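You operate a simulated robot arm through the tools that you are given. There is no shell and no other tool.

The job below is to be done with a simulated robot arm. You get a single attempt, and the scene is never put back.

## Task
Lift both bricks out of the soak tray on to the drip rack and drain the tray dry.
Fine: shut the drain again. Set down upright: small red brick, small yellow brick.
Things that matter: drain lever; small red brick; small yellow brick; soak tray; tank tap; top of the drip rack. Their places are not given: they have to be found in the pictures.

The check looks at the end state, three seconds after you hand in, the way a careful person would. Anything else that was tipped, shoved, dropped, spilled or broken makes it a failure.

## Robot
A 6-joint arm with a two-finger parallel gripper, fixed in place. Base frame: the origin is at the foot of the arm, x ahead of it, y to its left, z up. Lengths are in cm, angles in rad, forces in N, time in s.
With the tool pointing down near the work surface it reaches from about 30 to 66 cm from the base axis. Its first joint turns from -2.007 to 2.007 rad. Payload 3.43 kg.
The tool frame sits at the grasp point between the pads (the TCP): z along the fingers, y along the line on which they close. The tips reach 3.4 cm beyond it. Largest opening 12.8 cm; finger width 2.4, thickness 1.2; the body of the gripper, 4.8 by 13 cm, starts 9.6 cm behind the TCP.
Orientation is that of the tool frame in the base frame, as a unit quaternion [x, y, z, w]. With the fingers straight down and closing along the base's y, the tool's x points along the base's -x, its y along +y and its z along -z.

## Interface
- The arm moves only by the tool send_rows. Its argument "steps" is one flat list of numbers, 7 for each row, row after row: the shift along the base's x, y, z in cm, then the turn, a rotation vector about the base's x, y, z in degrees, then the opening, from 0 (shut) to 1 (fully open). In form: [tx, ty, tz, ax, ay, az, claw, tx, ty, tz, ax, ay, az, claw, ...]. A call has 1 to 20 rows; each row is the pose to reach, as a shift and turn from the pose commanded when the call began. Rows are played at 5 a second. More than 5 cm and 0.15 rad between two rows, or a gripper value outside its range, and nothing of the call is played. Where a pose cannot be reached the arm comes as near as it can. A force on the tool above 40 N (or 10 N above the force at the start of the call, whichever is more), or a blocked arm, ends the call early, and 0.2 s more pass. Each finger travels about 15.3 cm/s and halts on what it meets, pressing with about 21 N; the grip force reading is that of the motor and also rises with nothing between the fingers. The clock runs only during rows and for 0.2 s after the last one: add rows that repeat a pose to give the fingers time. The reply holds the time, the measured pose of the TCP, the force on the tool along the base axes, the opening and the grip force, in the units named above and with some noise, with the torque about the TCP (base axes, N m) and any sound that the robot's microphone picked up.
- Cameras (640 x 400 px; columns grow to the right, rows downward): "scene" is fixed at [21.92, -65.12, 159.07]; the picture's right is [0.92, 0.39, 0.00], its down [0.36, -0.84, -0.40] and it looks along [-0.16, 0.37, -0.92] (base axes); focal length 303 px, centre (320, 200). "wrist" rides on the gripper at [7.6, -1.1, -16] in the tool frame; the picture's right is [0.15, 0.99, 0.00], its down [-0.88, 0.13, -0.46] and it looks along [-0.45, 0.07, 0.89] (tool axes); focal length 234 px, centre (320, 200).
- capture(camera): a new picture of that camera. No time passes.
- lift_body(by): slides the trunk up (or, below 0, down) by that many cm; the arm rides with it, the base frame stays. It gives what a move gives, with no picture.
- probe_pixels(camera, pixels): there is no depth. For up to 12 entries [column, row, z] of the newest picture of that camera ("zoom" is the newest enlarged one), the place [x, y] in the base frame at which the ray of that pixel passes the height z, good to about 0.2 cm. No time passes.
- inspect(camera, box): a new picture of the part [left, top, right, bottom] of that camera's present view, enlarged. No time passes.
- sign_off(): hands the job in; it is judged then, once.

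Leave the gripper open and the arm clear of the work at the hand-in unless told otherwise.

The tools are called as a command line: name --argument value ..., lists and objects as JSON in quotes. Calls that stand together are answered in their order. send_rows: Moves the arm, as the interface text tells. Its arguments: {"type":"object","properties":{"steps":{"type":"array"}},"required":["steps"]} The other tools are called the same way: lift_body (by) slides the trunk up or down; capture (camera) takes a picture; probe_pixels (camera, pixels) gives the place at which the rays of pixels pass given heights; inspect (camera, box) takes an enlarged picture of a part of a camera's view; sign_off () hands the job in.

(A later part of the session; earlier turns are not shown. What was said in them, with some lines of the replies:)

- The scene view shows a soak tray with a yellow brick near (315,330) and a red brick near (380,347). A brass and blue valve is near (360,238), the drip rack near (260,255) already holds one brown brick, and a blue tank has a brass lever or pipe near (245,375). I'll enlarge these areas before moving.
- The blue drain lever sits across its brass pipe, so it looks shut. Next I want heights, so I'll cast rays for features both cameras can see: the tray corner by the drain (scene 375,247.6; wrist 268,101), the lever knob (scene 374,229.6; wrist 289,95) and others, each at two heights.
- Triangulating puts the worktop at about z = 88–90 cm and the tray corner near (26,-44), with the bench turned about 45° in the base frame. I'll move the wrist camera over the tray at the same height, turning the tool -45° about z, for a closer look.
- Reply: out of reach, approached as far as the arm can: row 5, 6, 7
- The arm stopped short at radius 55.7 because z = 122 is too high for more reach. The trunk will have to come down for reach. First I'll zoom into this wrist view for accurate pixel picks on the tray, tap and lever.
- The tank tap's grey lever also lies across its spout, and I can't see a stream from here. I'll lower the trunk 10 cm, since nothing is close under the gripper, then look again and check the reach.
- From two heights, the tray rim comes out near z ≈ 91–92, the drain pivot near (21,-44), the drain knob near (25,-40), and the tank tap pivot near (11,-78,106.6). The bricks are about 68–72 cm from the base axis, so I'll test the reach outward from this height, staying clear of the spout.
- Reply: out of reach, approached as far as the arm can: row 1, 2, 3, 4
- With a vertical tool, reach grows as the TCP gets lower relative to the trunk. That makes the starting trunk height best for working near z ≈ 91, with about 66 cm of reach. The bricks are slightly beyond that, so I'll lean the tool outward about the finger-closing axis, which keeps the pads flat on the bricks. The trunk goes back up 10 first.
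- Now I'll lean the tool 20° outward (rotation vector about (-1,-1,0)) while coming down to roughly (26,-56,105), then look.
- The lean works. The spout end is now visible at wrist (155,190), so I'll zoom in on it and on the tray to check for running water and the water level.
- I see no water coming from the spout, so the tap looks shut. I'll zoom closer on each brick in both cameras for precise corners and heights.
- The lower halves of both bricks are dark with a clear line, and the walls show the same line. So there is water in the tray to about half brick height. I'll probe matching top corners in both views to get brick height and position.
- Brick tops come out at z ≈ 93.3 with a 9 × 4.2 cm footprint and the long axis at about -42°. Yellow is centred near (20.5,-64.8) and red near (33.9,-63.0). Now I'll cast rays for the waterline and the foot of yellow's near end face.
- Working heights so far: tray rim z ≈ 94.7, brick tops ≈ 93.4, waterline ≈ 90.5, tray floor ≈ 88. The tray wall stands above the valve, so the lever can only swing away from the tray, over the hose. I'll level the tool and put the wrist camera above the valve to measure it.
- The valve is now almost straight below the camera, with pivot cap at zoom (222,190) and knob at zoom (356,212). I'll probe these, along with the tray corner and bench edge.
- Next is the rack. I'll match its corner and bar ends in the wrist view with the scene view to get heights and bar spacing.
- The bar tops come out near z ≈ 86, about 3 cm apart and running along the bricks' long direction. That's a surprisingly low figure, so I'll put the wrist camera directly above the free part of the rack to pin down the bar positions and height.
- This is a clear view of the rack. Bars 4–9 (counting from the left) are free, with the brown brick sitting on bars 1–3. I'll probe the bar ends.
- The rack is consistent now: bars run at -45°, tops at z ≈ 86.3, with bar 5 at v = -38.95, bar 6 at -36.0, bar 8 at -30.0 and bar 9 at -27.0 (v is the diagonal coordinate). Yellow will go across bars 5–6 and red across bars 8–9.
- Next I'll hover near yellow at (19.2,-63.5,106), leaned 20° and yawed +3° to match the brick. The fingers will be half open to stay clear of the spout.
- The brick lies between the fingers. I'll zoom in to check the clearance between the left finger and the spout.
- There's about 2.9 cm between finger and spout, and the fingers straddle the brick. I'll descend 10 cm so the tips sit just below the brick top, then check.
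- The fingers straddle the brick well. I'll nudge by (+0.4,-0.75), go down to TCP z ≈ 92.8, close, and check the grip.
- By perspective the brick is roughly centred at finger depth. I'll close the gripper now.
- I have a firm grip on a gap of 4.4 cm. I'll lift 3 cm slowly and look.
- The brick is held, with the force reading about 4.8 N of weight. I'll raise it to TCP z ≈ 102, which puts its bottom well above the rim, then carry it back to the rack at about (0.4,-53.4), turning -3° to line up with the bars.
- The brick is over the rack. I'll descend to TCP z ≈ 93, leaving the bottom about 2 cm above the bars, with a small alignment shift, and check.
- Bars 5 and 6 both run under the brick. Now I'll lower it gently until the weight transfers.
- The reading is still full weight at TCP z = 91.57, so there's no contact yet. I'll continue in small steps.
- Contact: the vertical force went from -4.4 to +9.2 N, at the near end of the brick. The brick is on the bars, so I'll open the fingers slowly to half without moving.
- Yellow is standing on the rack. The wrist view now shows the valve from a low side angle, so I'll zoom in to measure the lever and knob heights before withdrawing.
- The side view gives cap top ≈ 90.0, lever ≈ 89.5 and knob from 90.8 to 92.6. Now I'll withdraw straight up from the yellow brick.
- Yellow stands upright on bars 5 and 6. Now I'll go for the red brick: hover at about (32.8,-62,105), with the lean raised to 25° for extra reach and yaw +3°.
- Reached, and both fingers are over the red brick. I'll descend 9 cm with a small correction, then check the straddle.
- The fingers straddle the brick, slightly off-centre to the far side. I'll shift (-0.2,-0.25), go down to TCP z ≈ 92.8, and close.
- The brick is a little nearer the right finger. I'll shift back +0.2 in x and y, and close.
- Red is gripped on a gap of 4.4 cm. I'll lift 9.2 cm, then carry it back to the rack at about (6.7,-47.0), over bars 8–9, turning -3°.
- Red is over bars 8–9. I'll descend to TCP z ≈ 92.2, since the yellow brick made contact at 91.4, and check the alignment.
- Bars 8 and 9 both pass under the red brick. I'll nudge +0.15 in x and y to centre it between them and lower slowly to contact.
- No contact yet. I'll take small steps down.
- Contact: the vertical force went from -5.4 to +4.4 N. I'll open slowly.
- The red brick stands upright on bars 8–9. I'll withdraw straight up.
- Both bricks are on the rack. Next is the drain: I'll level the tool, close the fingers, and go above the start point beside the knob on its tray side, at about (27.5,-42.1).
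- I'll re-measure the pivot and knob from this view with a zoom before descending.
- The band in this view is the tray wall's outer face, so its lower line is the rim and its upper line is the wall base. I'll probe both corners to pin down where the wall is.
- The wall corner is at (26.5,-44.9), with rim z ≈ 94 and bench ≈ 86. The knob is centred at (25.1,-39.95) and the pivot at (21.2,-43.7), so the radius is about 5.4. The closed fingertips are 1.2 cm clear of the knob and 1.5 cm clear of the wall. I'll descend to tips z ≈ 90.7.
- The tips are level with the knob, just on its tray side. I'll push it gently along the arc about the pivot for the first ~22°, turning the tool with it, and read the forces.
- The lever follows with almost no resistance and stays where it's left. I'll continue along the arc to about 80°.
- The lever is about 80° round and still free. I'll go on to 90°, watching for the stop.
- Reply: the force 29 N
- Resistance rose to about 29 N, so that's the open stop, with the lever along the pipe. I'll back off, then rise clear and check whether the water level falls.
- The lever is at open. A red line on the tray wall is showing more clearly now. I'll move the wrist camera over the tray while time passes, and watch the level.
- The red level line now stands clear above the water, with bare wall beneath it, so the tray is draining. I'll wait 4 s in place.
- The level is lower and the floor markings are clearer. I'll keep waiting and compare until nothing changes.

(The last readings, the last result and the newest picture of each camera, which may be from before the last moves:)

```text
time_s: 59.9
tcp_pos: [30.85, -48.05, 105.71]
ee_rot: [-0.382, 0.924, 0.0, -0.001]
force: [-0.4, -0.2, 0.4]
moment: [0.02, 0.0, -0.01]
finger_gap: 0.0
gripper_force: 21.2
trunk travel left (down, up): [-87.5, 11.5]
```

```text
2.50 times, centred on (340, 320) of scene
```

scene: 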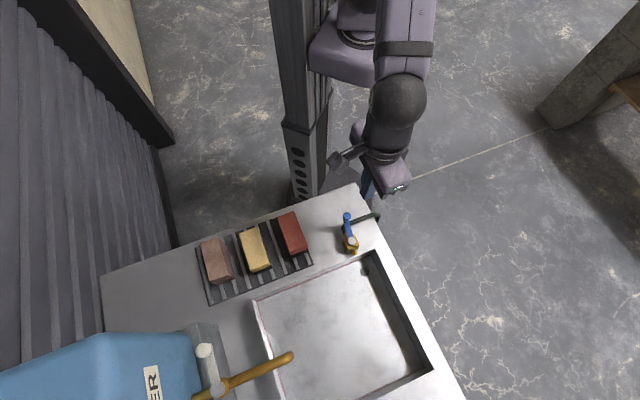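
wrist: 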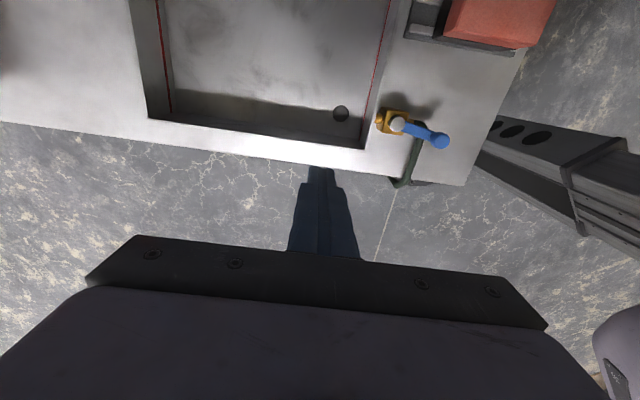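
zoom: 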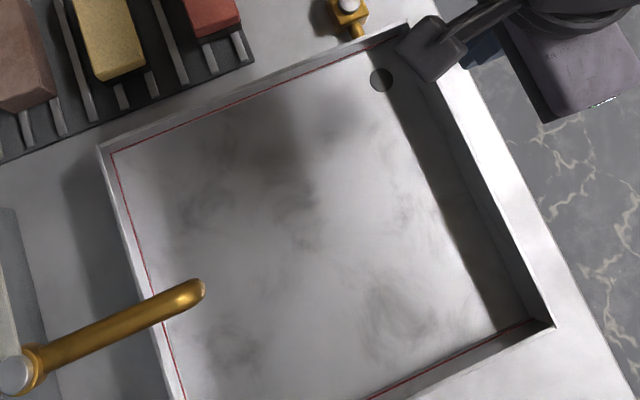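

The last two views look the same, so the tray appears drained. I'll look closely at the drain hole and wall foot, then wait some more to be safe.

inspect --camera "wrist" --box '[300, 80, 380, 160]'

inspect --camera "wrist" --box '[130, 40, 230, 150]'

send_rows --steps '[0, 0, 0, 0, 0, 0, 0, 0, 0, 0, 0, 0, 0, 0, 0, 0, 0, 0, 0, 0, 0, 0, 0, 0, 0, 0, 0, 0, 0, 0, 0, 0, 0, 0, 0, 0, 0, 0, 0, 0, 0, 0, 0, 0, 0, 0, 0, 0, 0, 0, 0, 0, 0, 0, 0, 0, 0, 0, 0, 0, 0, 0, 0, 0, 0, 0, 0, 0, 0, 0, 0, 0, 0, 0, 0, 0, 0, 0, 0, 0, 0, 0, 0, 0, 0, 0, 0, 0, 0, 0, 0, 0, 0, 0, 0, 0, 0, 0, 0, 0, 0, 0, 0, 0, 0, 0, 0, 0, 0, 0, 0, 0, 0, 0, 0, 0, 0, 0, 0, 0, 0, 0, 0, 0, 0, 0, 0, 0, 0, 0, 0, 0, 0, 0, 0, 0, 0, 0, 0, 0]'

send_rows --steps '[0, 0, 0, 0, 0, 0, 0, 0, 0, 0, 0, 0, 0, 0, 0, 0, 0, 0, 0, 0, 0, 0, 0, 0, 0, 0, 0, 0, 0, 0, 0, 0, 0, 0, 0, 0, 0, 0, 0, 0, 0, 0, 0, 0, 0, 0, 0, 0, 0, 0, 0, 0, 0, 0, 0, 0, 0, 0, 0, 0, 0, 0, 0, 0, 0, 0, 0, 0, 0, 0, 0, 0, 0, 0, 0, 0, 0, 0, 0, 0, 0, 0, 0, 0, 0, 0, 0, 0, 0, 0, 0, 0, 0, 0, 0, 0, 0, 0, 0, 0, 0, 0, 0, 0, 0, 0, 0, 0, 0, 0, 0, 0, 0, 0, 0, 0, 0, 0, 0, 0, 0, 0, 0, 0, 0, 0, 0, 0, 0, 0, 0, 0, 0, 0, 0, 0, 0, 0, 0, 0]'

inspect --camera "wrist" --box '[300, 80, 380, 160]'

inspect --camera "wrist" --box '[130, 40, 230, 150]'

```text
5.00 times, centred on (340, 120) of wrist
```

zoom: 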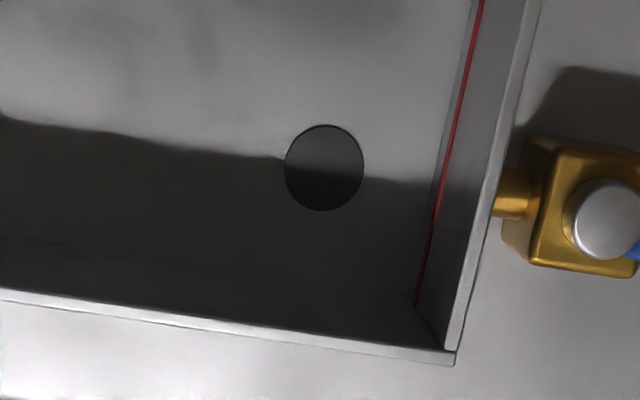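

```text
3.64 times, centred on (180, 95) of wrist
```

zoom: 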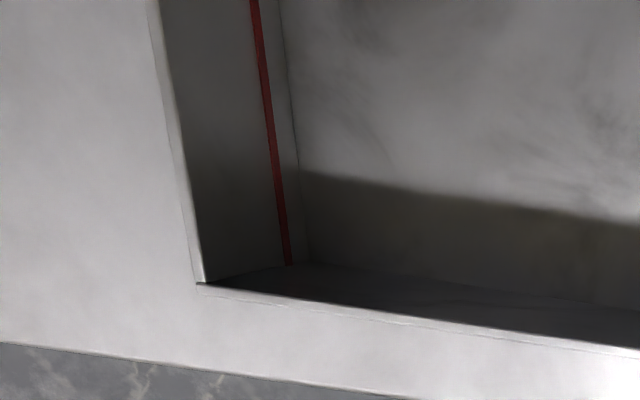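

```text
time_s: 64.1
tcp_pos: [30.97, -47.92, 105.85]
ee_rot: [-0.383, 0.924, 0.0, 0.0]
force: [0.2, 0.2, 0.7]
moment: [0.02, -0.03, -0.03]
finger_gap: 0.0
gripper_force: 21.1
trunk travel left (down, up): [-87.5, 11.5]
```

```text
time_s: 68.3
tcp_pos: [30.86, -47.87, 105.94]
ee_rot: [-0.383, 0.924, 0.0, 0.0]
force: [0.7, 0.2, 1.0]
moment: [0.0, -0.02, 0.02]
finger_gap: 0.01
gripper_force: 21.4
trunk travel left (down, up): [-87.5, 11.5]
```

```text
5.00 times, centred on (340, 120) of wrist
```

zoom: 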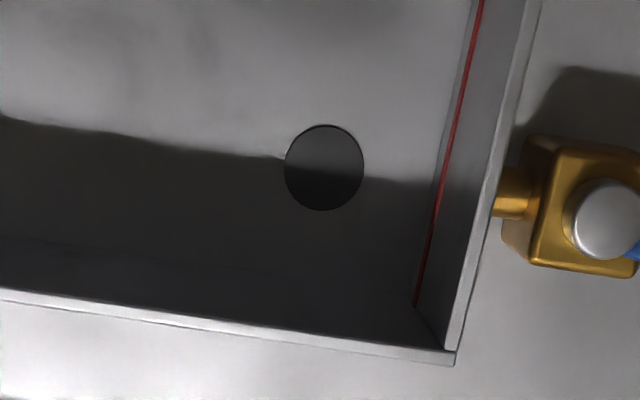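

```text
3.64 times, centred on (180, 95) of wrist
```

zoom: 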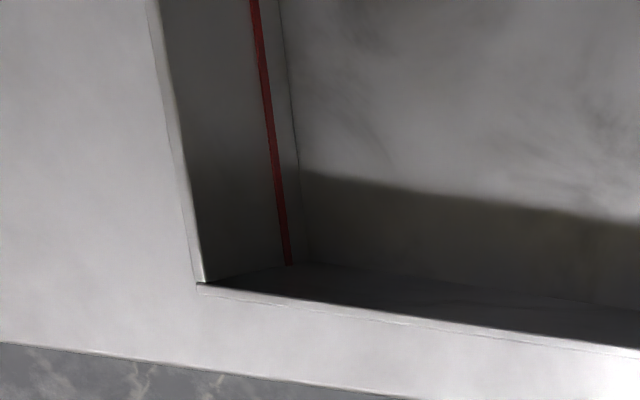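

Nothing changed over 8 s, so the tray has drained. Next is closing the drain. I'll measure where the knob is now.

inspect --camera "wrist" --box '[360, 80, 480, 200]'

```text
3.33 times, centred on (420, 140) of wrist
```

zoom: 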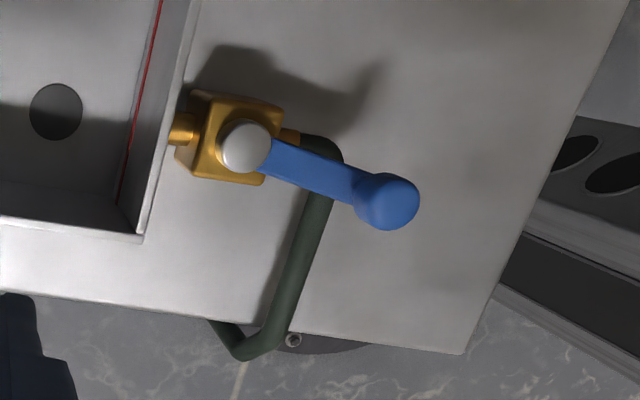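

probe_pixels --camera "zoom" --pixels '[[244, 146, 90], [392, 200, 92.5], [385, 198, 91.5], [360, 190, 89.7], [320, 180, 88], [270, 310, 88], [55, 112, 88], [465, 353, 86]]'

```text
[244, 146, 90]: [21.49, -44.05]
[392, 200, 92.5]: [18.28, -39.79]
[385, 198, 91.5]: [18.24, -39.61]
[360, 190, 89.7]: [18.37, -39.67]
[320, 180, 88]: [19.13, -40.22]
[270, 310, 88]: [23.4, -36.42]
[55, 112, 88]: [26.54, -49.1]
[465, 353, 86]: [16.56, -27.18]
```

The knob is at (18.25,-39.65), with the lever at about 126°. To close, I'll push from the rack side, starting at about (15.2,-41.6), well clear of the red brick. I'll fly over at z ≈ 106 first.

send_rows --steps '[-3.1, 1.3, 0, 0, 0, 0, 0, -6.3, 2.5, 0, 0, 0, 0, 0, -9.4, 3.8, 0, 0, 0, 0, 0, -12.6, 5, 0, 0, 0, 0, 0, -15.7, 6.3, 0, 0, 0, 0, 0, -15.7, 6.3, 0, 0, 0, 0, 0]'

capture --camera "wrist"

inspect --camera "wrist" --box '[180, 40, 420, 220]'

inspect --camera "scene" --box '[240, 180, 440, 320]'

```text
time_s: 69.7
tcp_pos: [15.31, -41.85, 105.88]
ee_rot: [-0.382, 0.924, 0.001, 0.0]
force: [-0.2, -0.1, 0.3]
moment: [0.0, -0.01, 0.01]
finger_gap: 0.0
gripper_force: 21.3
trunk travel left (down, up): [-87.5, 11.5]
```

```text
taken
```

wrist: 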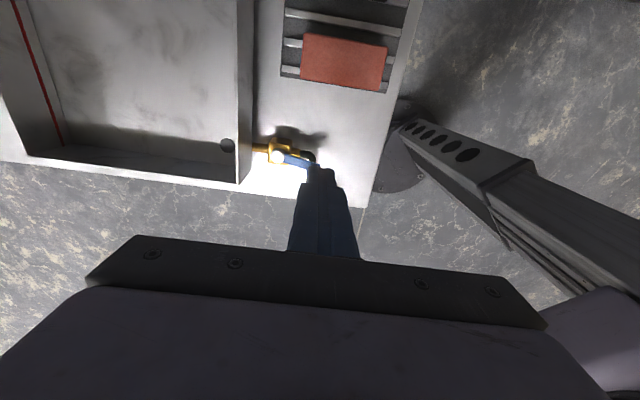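

```text
2.22 times, centred on (300, 130) of wrist
```

zoom: 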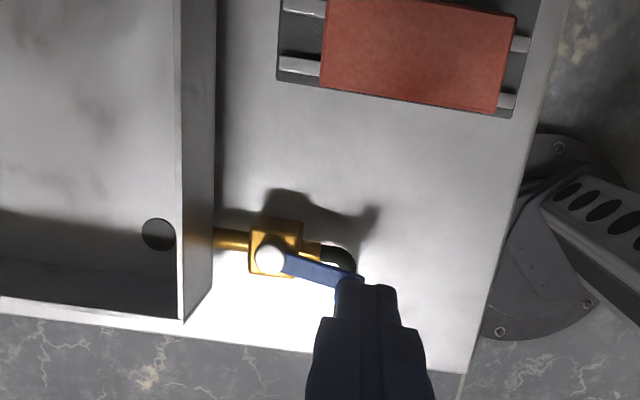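

```text
2.86 times, centred on (340, 250) of scene
```

zoom: 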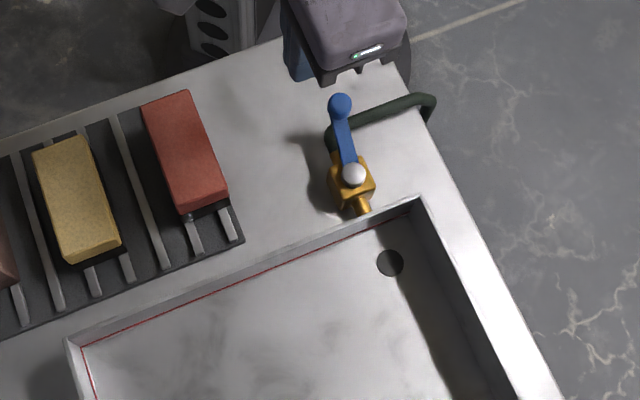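

The tips are 3.7 cm from the knob centre on the rack side, leaving 1.4 cm of clearance. I'll descend to TCP z ≈ 94.

send_rows --steps '[0, 0, -3, 0, 0, 0, 0, 0, 0, -6, 0, 0, 0, 0, 0, 0, -9, 0, 0, 0, 0, 0, 0, -11.9, 0, 0, 0, 0, 0, 0, -11.9, 0, 0, 0, 0]'

capture --camera "wrist"

inspect --camera "wrist" --box '[180, 60, 420, 220]'

```text
time_s: 70.9
tcp_pos: [15.34, -41.75, 93.71]
ee_rot: [-0.382, 0.924, 0.0, 0.0]
force: [0.3, -0.2, -0.1]
moment: [0.04, -0.02, 0.0]
finger_gap: 0.0
gripper_force: 20.9
trunk travel left (down, up): [-87.5, 11.5]
```

```text
taken
```

wrist: 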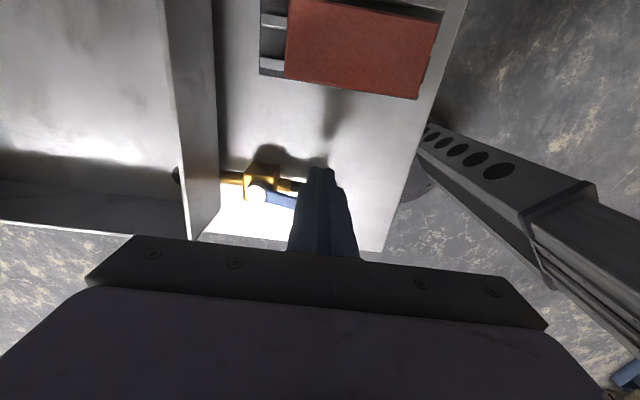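

```text
2.50 times, centred on (300, 140) of wrist
```

zoom: 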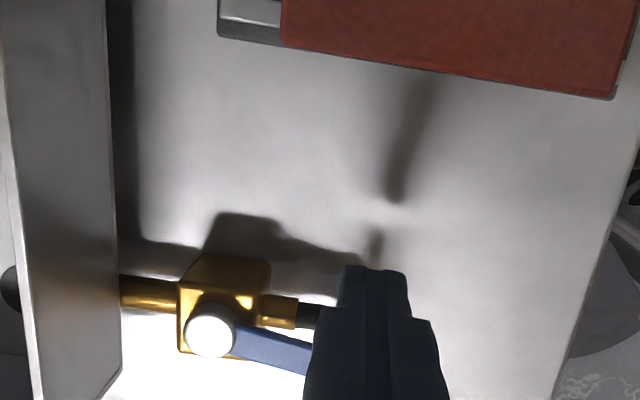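

The tips are in place at z ≈ 90.3. Now I'll push the knob back along the arc, stopping about halfway to check.

send_rows --steps '[0.5, 0.5, 0.2, 0, 0, 0, 0, 1.0, 0.95, 0.2, 0, 0, 0, 0, 1.434, 1.577, 0.2, 0, 0, -7.5, 0, 1.946, 2.136, 0.2, 0, 0, -15, 0, 2.526, 2.624, 0.2, 0, 0, -22.5, 0, 3.166, 3.033, 0.2, 0, 0, -30, 0, 3.853, 3.354, 0.2, 0, 0, -37.5, 0, 4.577, 3.583, 0.2, 0, 0, -45, 0, 4.577, 3.583, 0.2, 0, 0, -45, 0]'

inspect --camera "scene" --box '[320, 190, 440, 280]'

inspect --camera "wrist" --box '[180, 60, 420, 220]'

```text
time_s: 72.9
tcp_pos: [19.96, -38.15, 94.25]
ee_rot: [0.001, 1.0, 0.0, 0.0]
force: [0.8, -0.7, -0.6]
moment: [-0.02, 0.02, 0.02]
finger_gap: 0.0
gripper_force: 21.1
trunk travel left (down, up): [-87.5, 11.5]
```

```text
4.44 times, centred on (380, 235) of scene
```

zoom: 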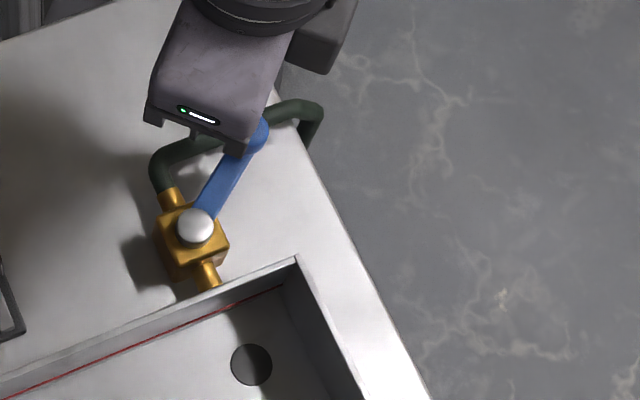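

```text
2.50 times, centred on (300, 140) of wrist
```

zoom: 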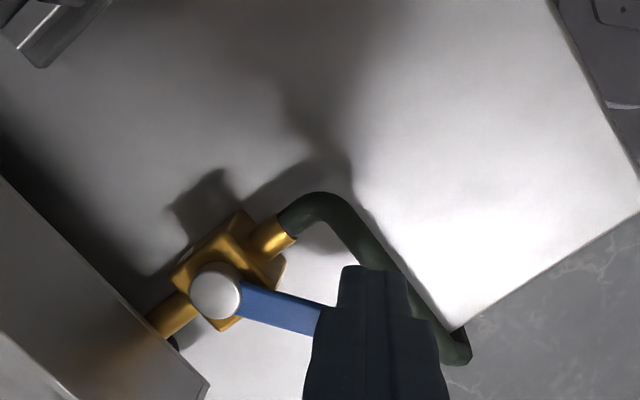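

The lever follows. I'll continue to about 47°, then feel for the closed stop.

send_rows --steps '[0.747, 0.132, 0, 0, 0, -7.5, 0, 1.504, 0.166, 0, 0, 0, -15, 0, 2.26, 0.1, 0, 0, 0, -22.5, 0, 3.001, -0.063, 0, 0, 0, -30, 0, 3.48, -0.225, 0, 0, 0, -35, 0, 3.48, -0.225, 0, 0, 0, -35, 0]'

inspect --camera "scene" --box '[320, 190, 440, 280]'

inspect --camera "wrist" --box '[180, 60, 420, 220]'

```text
time_s: 74.3
tcp_pos: [23.22, -38.48, 94.2]
ee_rot: [0.301, 0.953, 0.0, 0.001]
force: [0.5, 0.1, 0.5]
moment: [-0.01, 0.02, 0.01]
finger_gap: 0.0
gripper_force: 20.9
trunk travel left (down, up): [-87.5, 11.5]
```

```text
4.44 times, centred on (380, 235) of scene
```

zoom: 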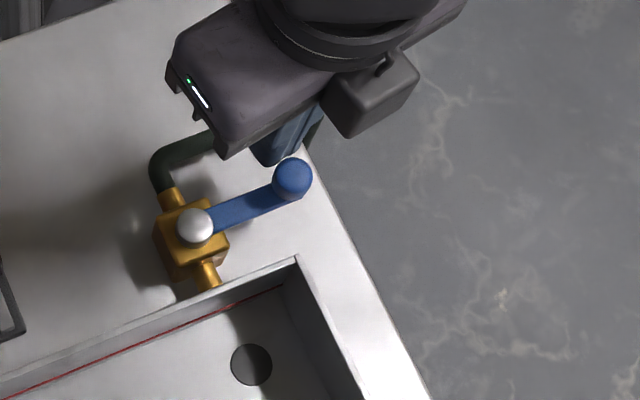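

```text
2.50 times, centred on (300, 140) of wrist
```

zoom: 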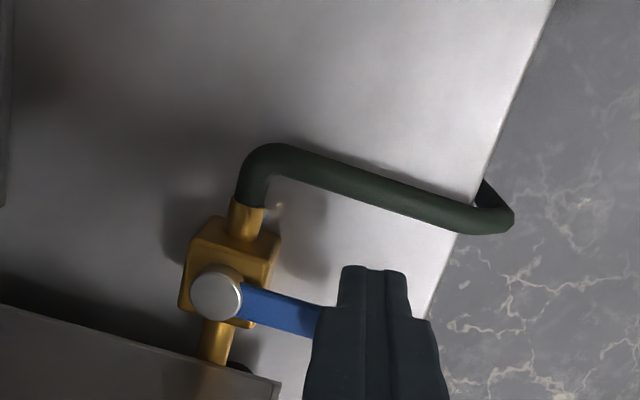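

The knob sits exactly where it began (scene zoom 292,178). I'll press a few more degrees to confirm it's against the closed stop.

send_rows --steps '[0.19, -0.08, 0, 0, 0, -2, 0, 0.37, -0.16, 0, 0, 0, -4, 0, 0.37, -0.16, 0, 0, 0, -4, 0]'

```text
time_s: 75.1
tcp_pos: [23.59, -38.41, 94.04]
ee_rot: [0.334, 0.943, 0.001, 0.0]
force: [-7.8, 3.3, 0.9]
moment: [0.07, 0.26, -0.1]
finger_gap: 0.0
gripper_force: 21.2
trunk travel left (down, up): [-87.5, 11.5]
```

About 8.5 N is pushing back, which is the closed stop. One slightly firmer press will make sure of it.

send_rows --steps '[0.2, -0.1, 0, 0, 0, -2, 0, 0.2, -0.1, 0, 0, 0, -2, 0]'

inspect --camera "scene" --box '[320, 190, 440, 280]'

```text
time_s: 75.7
tcp_pos: [23.7, -38.48, 94.21]
ee_rot: [0.35, 0.937, 0.001, -0.001]
force: [-14.2, 8.7, 3.7]
moment: [0.2, 0.41, -0.06]
finger_gap: 0.02
gripper_force: 21.5
trunk travel left (down, up): [-87.5, 11.5]
```

```text
4.44 times, centred on (380, 235) of scene
```

zoom: 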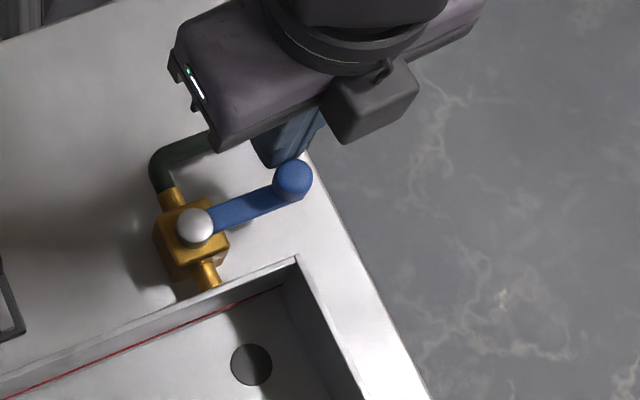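

There's 16.6 N of resistance and no movement, so the drain is shut. I'll back away from the knob, rise, and open the gripper clear of the work.

send_rows --steps '[-0.8, 0.8, 0, 0, 0, 0, 0, -1.6, 1.6, 0, 0, 0, 0, 0, -1.6, 1.6, 3, 0, 0, 0, 0, -1.6, 1.6, 7, 0, 0, 0, 0, -1.6, 1.6, 11, 0, 0, 0, 0, -1.6, 1.6, 15, 0, 0, 0, 0.2, -1.6, 1.6, 18, 0, 0, 0, 0.5, -1.6, 1.6, 20, 0, 0, 0, 0.8, -1.6, 1.6, 20, 0, 0, 0, 1, -1.6, 1.6, 20, 0, 0, 0, 1]'

capture --camera "scene"

capture --camera "wrist"

inspect --camera "scene" --box '[180, 190, 420, 400]'

```text
time_s: 77.9
tcp_pos: [22.45, -36.93, 114.28]
ee_rot: [0.35, 0.937, 0.0, -0.001]
force: [0.3, -0.3, -0.3]
moment: [0.03, -0.02, 0.02]
finger_gap: 12.8
gripper_force: 0.1
trunk travel left (down, up): [-87.5, 11.5]
```

```text
taken
```

scene: 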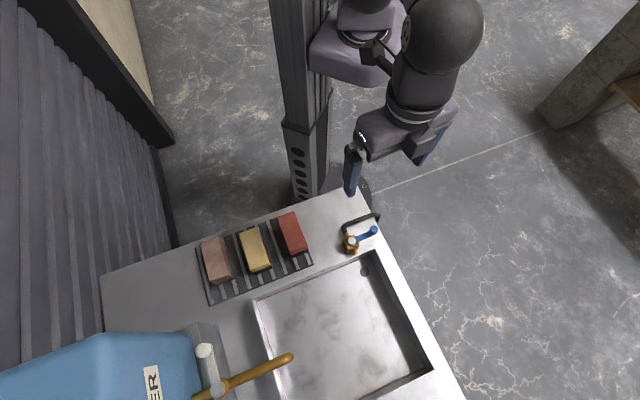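

```text
taken
```

wrist: 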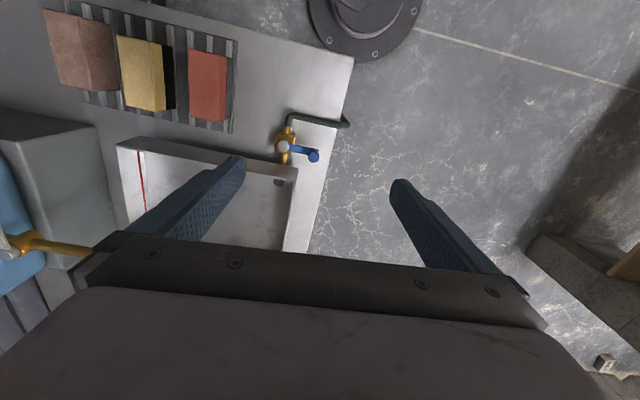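

```text
1.90 times, centred on (300, 295) of scene
```

zoom: 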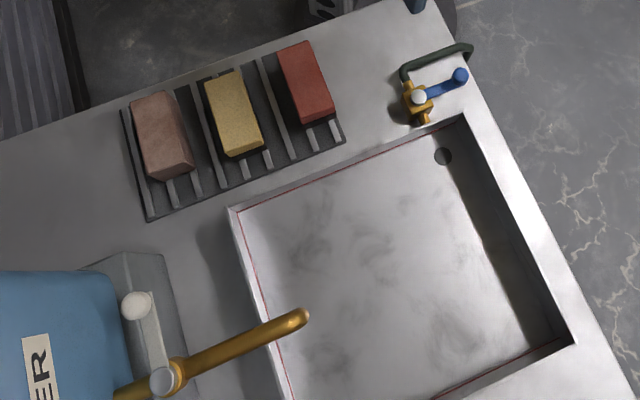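

Everything is in place: three bricks on the rack, lever across the pipe, and the tap unchanged. Before handing in, I'll zoom in on the tray's left wall, wait several seconds, and compare, to be sure no water comes back.

inspect --camera "scene" --box '[240, 280, 320, 400]'

send_rows --steps '[0, 0, 0, 0, 0, 0, 1, 0, 0, 0, 0, 0, 0, 1, 0, 0, 0, 0, 0, 0, 1, 0, 0, 0, 0, 0, 0, 1, 0, 0, 0, 0, 0, 0, 1, 0, 0, 0, 0, 0, 0, 1, 0, 0, 0, 0, 0, 0, 1, 0, 0, 0, 0, 0, 0, 1, 0, 0, 0, 0, 0, 0, 1, 0, 0, 0, 0, 0, 0, 1, 0, 0, 0, 0, 0, 0, 1, 0, 0, 0, 0, 0, 0, 1, 0, 0, 0, 0, 0, 0, 1, 0, 0, 0, 0, 0, 0, 1, 0, 0, 0, 0, 0, 0, 1, 0, 0, 0, 0, 0, 0, 1, 0, 0, 0, 0, 0, 0, 1, 0, 0, 0, 0, 0, 0, 1, 0, 0, 0, 0, 0, 0, 1, 0, 0, 0, 0, 0, 0, 1]'

send_rows --steps '[0, 0, 0, 0, 0, 0, 1, 0, 0, 0, 0, 0, 0, 1, 0, 0, 0, 0, 0, 0, 1, 0, 0, 0, 0, 0, 0, 1, 0, 0, 0, 0, 0, 0, 1, 0, 0, 0, 0, 0, 0, 1, 0, 0, 0, 0, 0, 0, 1, 0, 0, 0, 0, 0, 0, 1, 0, 0, 0, 0, 0, 0, 1, 0, 0, 0, 0, 0, 0, 1, 0, 0, 0, 0, 0, 0, 1, 0, 0, 0, 0, 0, 0, 1, 0, 0, 0, 0, 0, 0, 1, 0, 0, 0, 0, 0, 0, 1, 0, 0, 0, 0, 0, 0, 1, 0, 0, 0, 0, 0, 0, 1, 0, 0, 0, 0, 0, 0, 1, 0, 0, 0, 0, 0, 0, 1, 0, 0, 0, 0, 0, 0, 1, 0, 0, 0, 0, 0, 0, 1]'

inspect --camera "scene" --box '[240, 280, 320, 400]'

inspect --camera "scene" --box '[180, 190, 420, 400]'

inspect --camera "wrist" --box '[0, 0, 340, 260]'

```text
3.33 times, centred on (280, 340) of scene
```

zoom: 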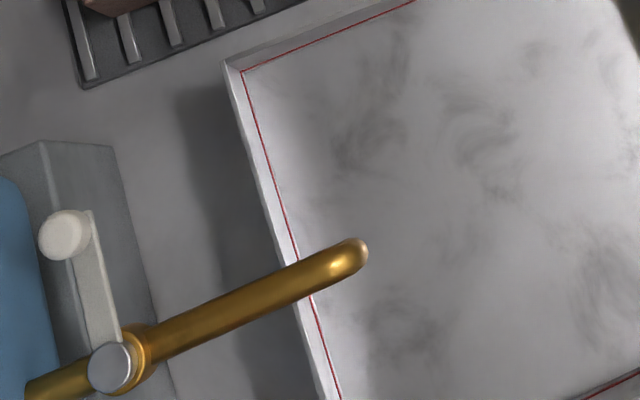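

```text
time_s: 82.1
tcp_pos: [22.41, -37.0, 114.31]
ee_rot: [0.35, 0.937, -0.001, 0.0]
force: [0.2, 0.3, -0.7]
moment: [0.02, 0.0, -0.02]
finger_gap: 12.77
gripper_force: 0.1
trunk travel left (down, up): [-87.5, 11.5]
```

```text
time_s: 86.3
tcp_pos: [22.53, -37.12, 114.22]
ee_rot: [0.35, 0.937, 0.0, -0.001]
force: [0.4, -0.7, 0.0]
moment: [-0.04, -0.01, 0.0]
finger_gap: 12.84
gripper_force: 0.1
trunk travel left (down, up): [-87.5, 11.5]
```

```text
3.33 times, centred on (280, 340) of scene
```

zoom: 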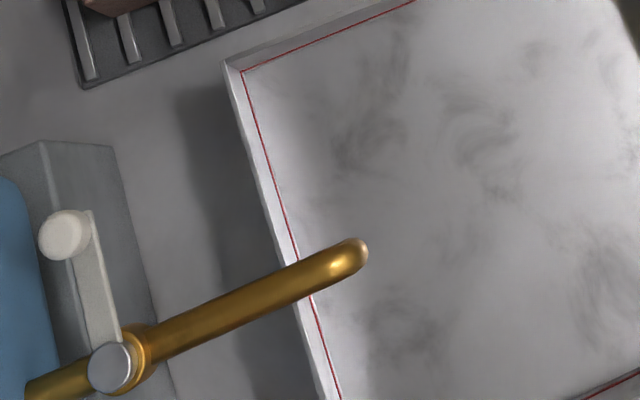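

```text
1.90 times, centred on (300, 295) of scene
```

zoom: 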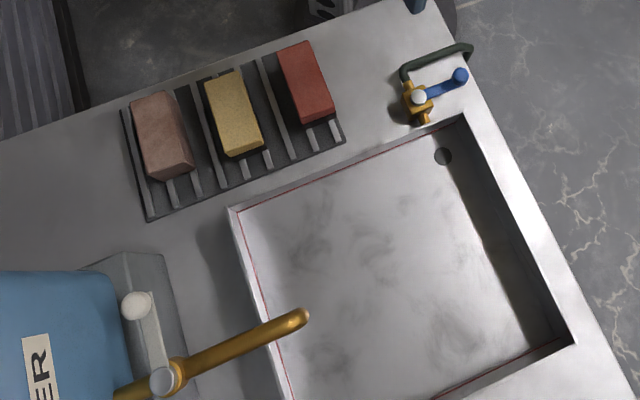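

```text
1.54 times, centred on (170, 130) of wrist
```

zoom: 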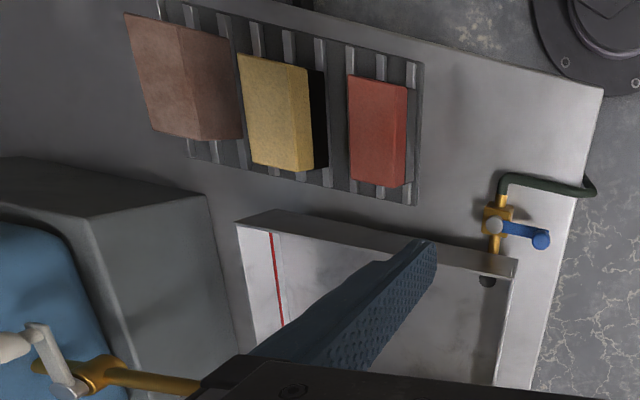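

The two tray views are nearly identical, but the floor marks might be slightly softer in the second. That could mean water is creeping back, so I'll wait longer and compare again.

send_rows --steps '[0, 0, 0, 0, 0, 0, 1, 0, 0, 0, 0, 0, 0, 1, 0, 0, 0, 0, 0, 0, 1, 0, 0, 0, 0, 0, 0, 1, 0, 0, 0, 0, 0, 0, 1, 0, 0, 0, 0, 0, 0, 1, 0, 0, 0, 0, 0, 0, 1, 0, 0, 0, 0, 0, 0, 1, 0, 0, 0, 0, 0, 0, 1, 0, 0, 0, 0, 0, 0, 1, 0, 0, 0, 0, 0, 0, 1, 0, 0, 0, 0, 0, 0, 1, 0, 0, 0, 0, 0, 0, 1, 0, 0, 0, 0, 0, 0, 1, 0, 0, 0, 0, 0, 0, 1, 0, 0, 0, 0, 0, 0, 1, 0, 0, 0, 0, 0, 0, 1, 0, 0, 0, 0, 0, 0, 1, 0, 0, 0, 0, 0, 0, 1, 0, 0, 0, 0, 0, 0, 1]'

send_rows --steps '[0, 0, 0, 0, 0, 0, 1, 0, 0, 0, 0, 0, 0, 1, 0, 0, 0, 0, 0, 0, 1, 0, 0, 0, 0, 0, 0, 1, 0, 0, 0, 0, 0, 0, 1, 0, 0, 0, 0, 0, 0, 1, 0, 0, 0, 0, 0, 0, 1, 0, 0, 0, 0, 0, 0, 1, 0, 0, 0, 0, 0, 0, 1, 0, 0, 0, 0, 0, 0, 1, 0, 0, 0, 0, 0, 0, 1, 0, 0, 0, 0, 0, 0, 1, 0, 0, 0, 0, 0, 0, 1, 0, 0, 0, 0, 0, 0, 1, 0, 0, 0, 0, 0, 0, 1, 0, 0, 0, 0, 0, 0, 1, 0, 0, 0, 0, 0, 0, 1, 0, 0, 0, 0, 0, 0, 1, 0, 0, 0, 0, 0, 0, 1, 0, 0, 0, 0, 0, 0, 1]'

send_rows --steps '[0, 0, 0, 0, 0, 0, 1, 0, 0, 0, 0, 0, 0, 1, 0, 0, 0, 0, 0, 0, 1, 0, 0, 0, 0, 0, 0, 1, 0, 0, 0, 0, 0, 0, 1, 0, 0, 0, 0, 0, 0, 1, 0, 0, 0, 0, 0, 0, 1, 0, 0, 0, 0, 0, 0, 1, 0, 0, 0, 0, 0, 0, 1, 0, 0, 0, 0, 0, 0, 1, 0, 0, 0, 0, 0, 0, 1, 0, 0, 0, 0, 0, 0, 1, 0, 0, 0, 0, 0, 0, 1, 0, 0, 0, 0, 0, 0, 1, 0, 0, 0, 0, 0, 0, 1, 0, 0, 0, 0, 0, 0, 1, 0, 0, 0, 0, 0, 0, 1, 0, 0, 0, 0, 0, 0, 1, 0, 0, 0, 0, 0, 0, 1, 0, 0, 0, 0, 0, 0, 1]'

inspect --camera "scene" --box '[240, 280, 320, 400]'

inspect --camera "scene" --box '[180, 190, 420, 400]'

```text
time_s: 90.5
tcp_pos: [22.47, -37.15, 114.21]
ee_rot: [0.351, 0.936, 0.0, 0.001]
force: [0.7, 1.1, 0.6]
moment: [-0.02, -0.01, 0.01]
finger_gap: 12.79
gripper_force: 0.0
trunk travel left (down, up): [-87.5, 11.5]
```

```text
time_s: 94.7
tcp_pos: [22.4, -37.19, 114.29]
ee_rot: [0.35, 0.937, 0.0, 0.0]
force: [0.0, 0.6, 0.3]
moment: [0.04, 0.0, -0.03]
finger_gap: 12.81
gripper_force: 0.1
trunk travel left (down, up): [-87.5, 11.5]
```

```text
time_s: 98.9
tcp_pos: [22.52, -36.96, 114.21]
ee_rot: [0.35, 0.937, 0.0, 0.001]
force: [-0.8, -0.9, 0.0]
moment: [0.04, -0.01, 0.01]
finger_gap: 12.8
gripper_force: 0.1
trunk travel left (down, up): [-87.5, 11.5]
```

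```text
3.33 times, centred on (280, 340) of scene
```

zoom: 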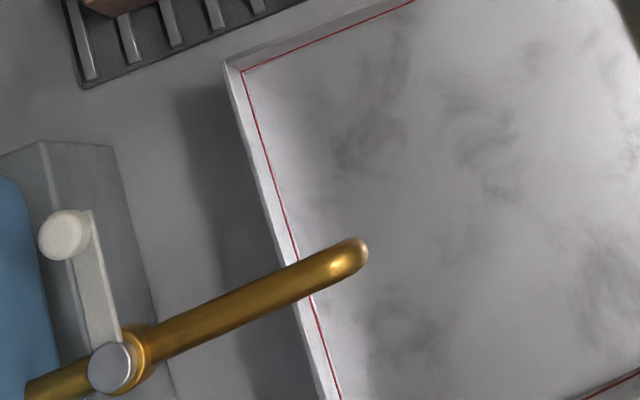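

```text
1.90 times, centred on (300, 295) of scene
```

zoom: 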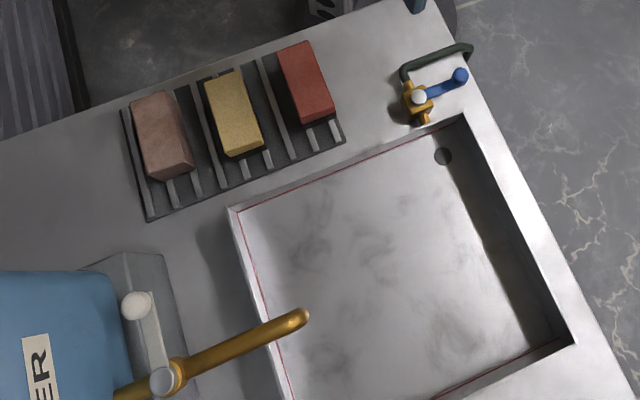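

Nothing has changed over 21 s: the tray stays dry and the drain lever is across its pipe against the closed stop. Both bricks stand upright on the rack, and the brown brick and tank tap are untouched. The gripper is open about 20 cm above the work, so I'm handing in.

sign_off

```text
The job is handed in.
```

The job is handed in. Both bricks are out of the soak tray, the tray is drained, and the drain is shut again.

- **Bricks:** The yellow and red bricks stand upright on the drip rack, each across two bars. The brown brick that was already there wasn't touched.
- **Drain:** I opened the lever to its stop, and the water had gone within about 7 seconds. I left the drain open about 30 seconds in all, then pushed the lever back until it pressed against the closed stop.
- **Check before hand-in:** The tray stayed dry for 21 seconds with the drain shut. I didn't touch the tank tap, and I saw no water coming from it.
- **Arm:** The gripper is open, about 20 cm above the valve and clear of the work.

I judged the tray dry from the camera pictures only.
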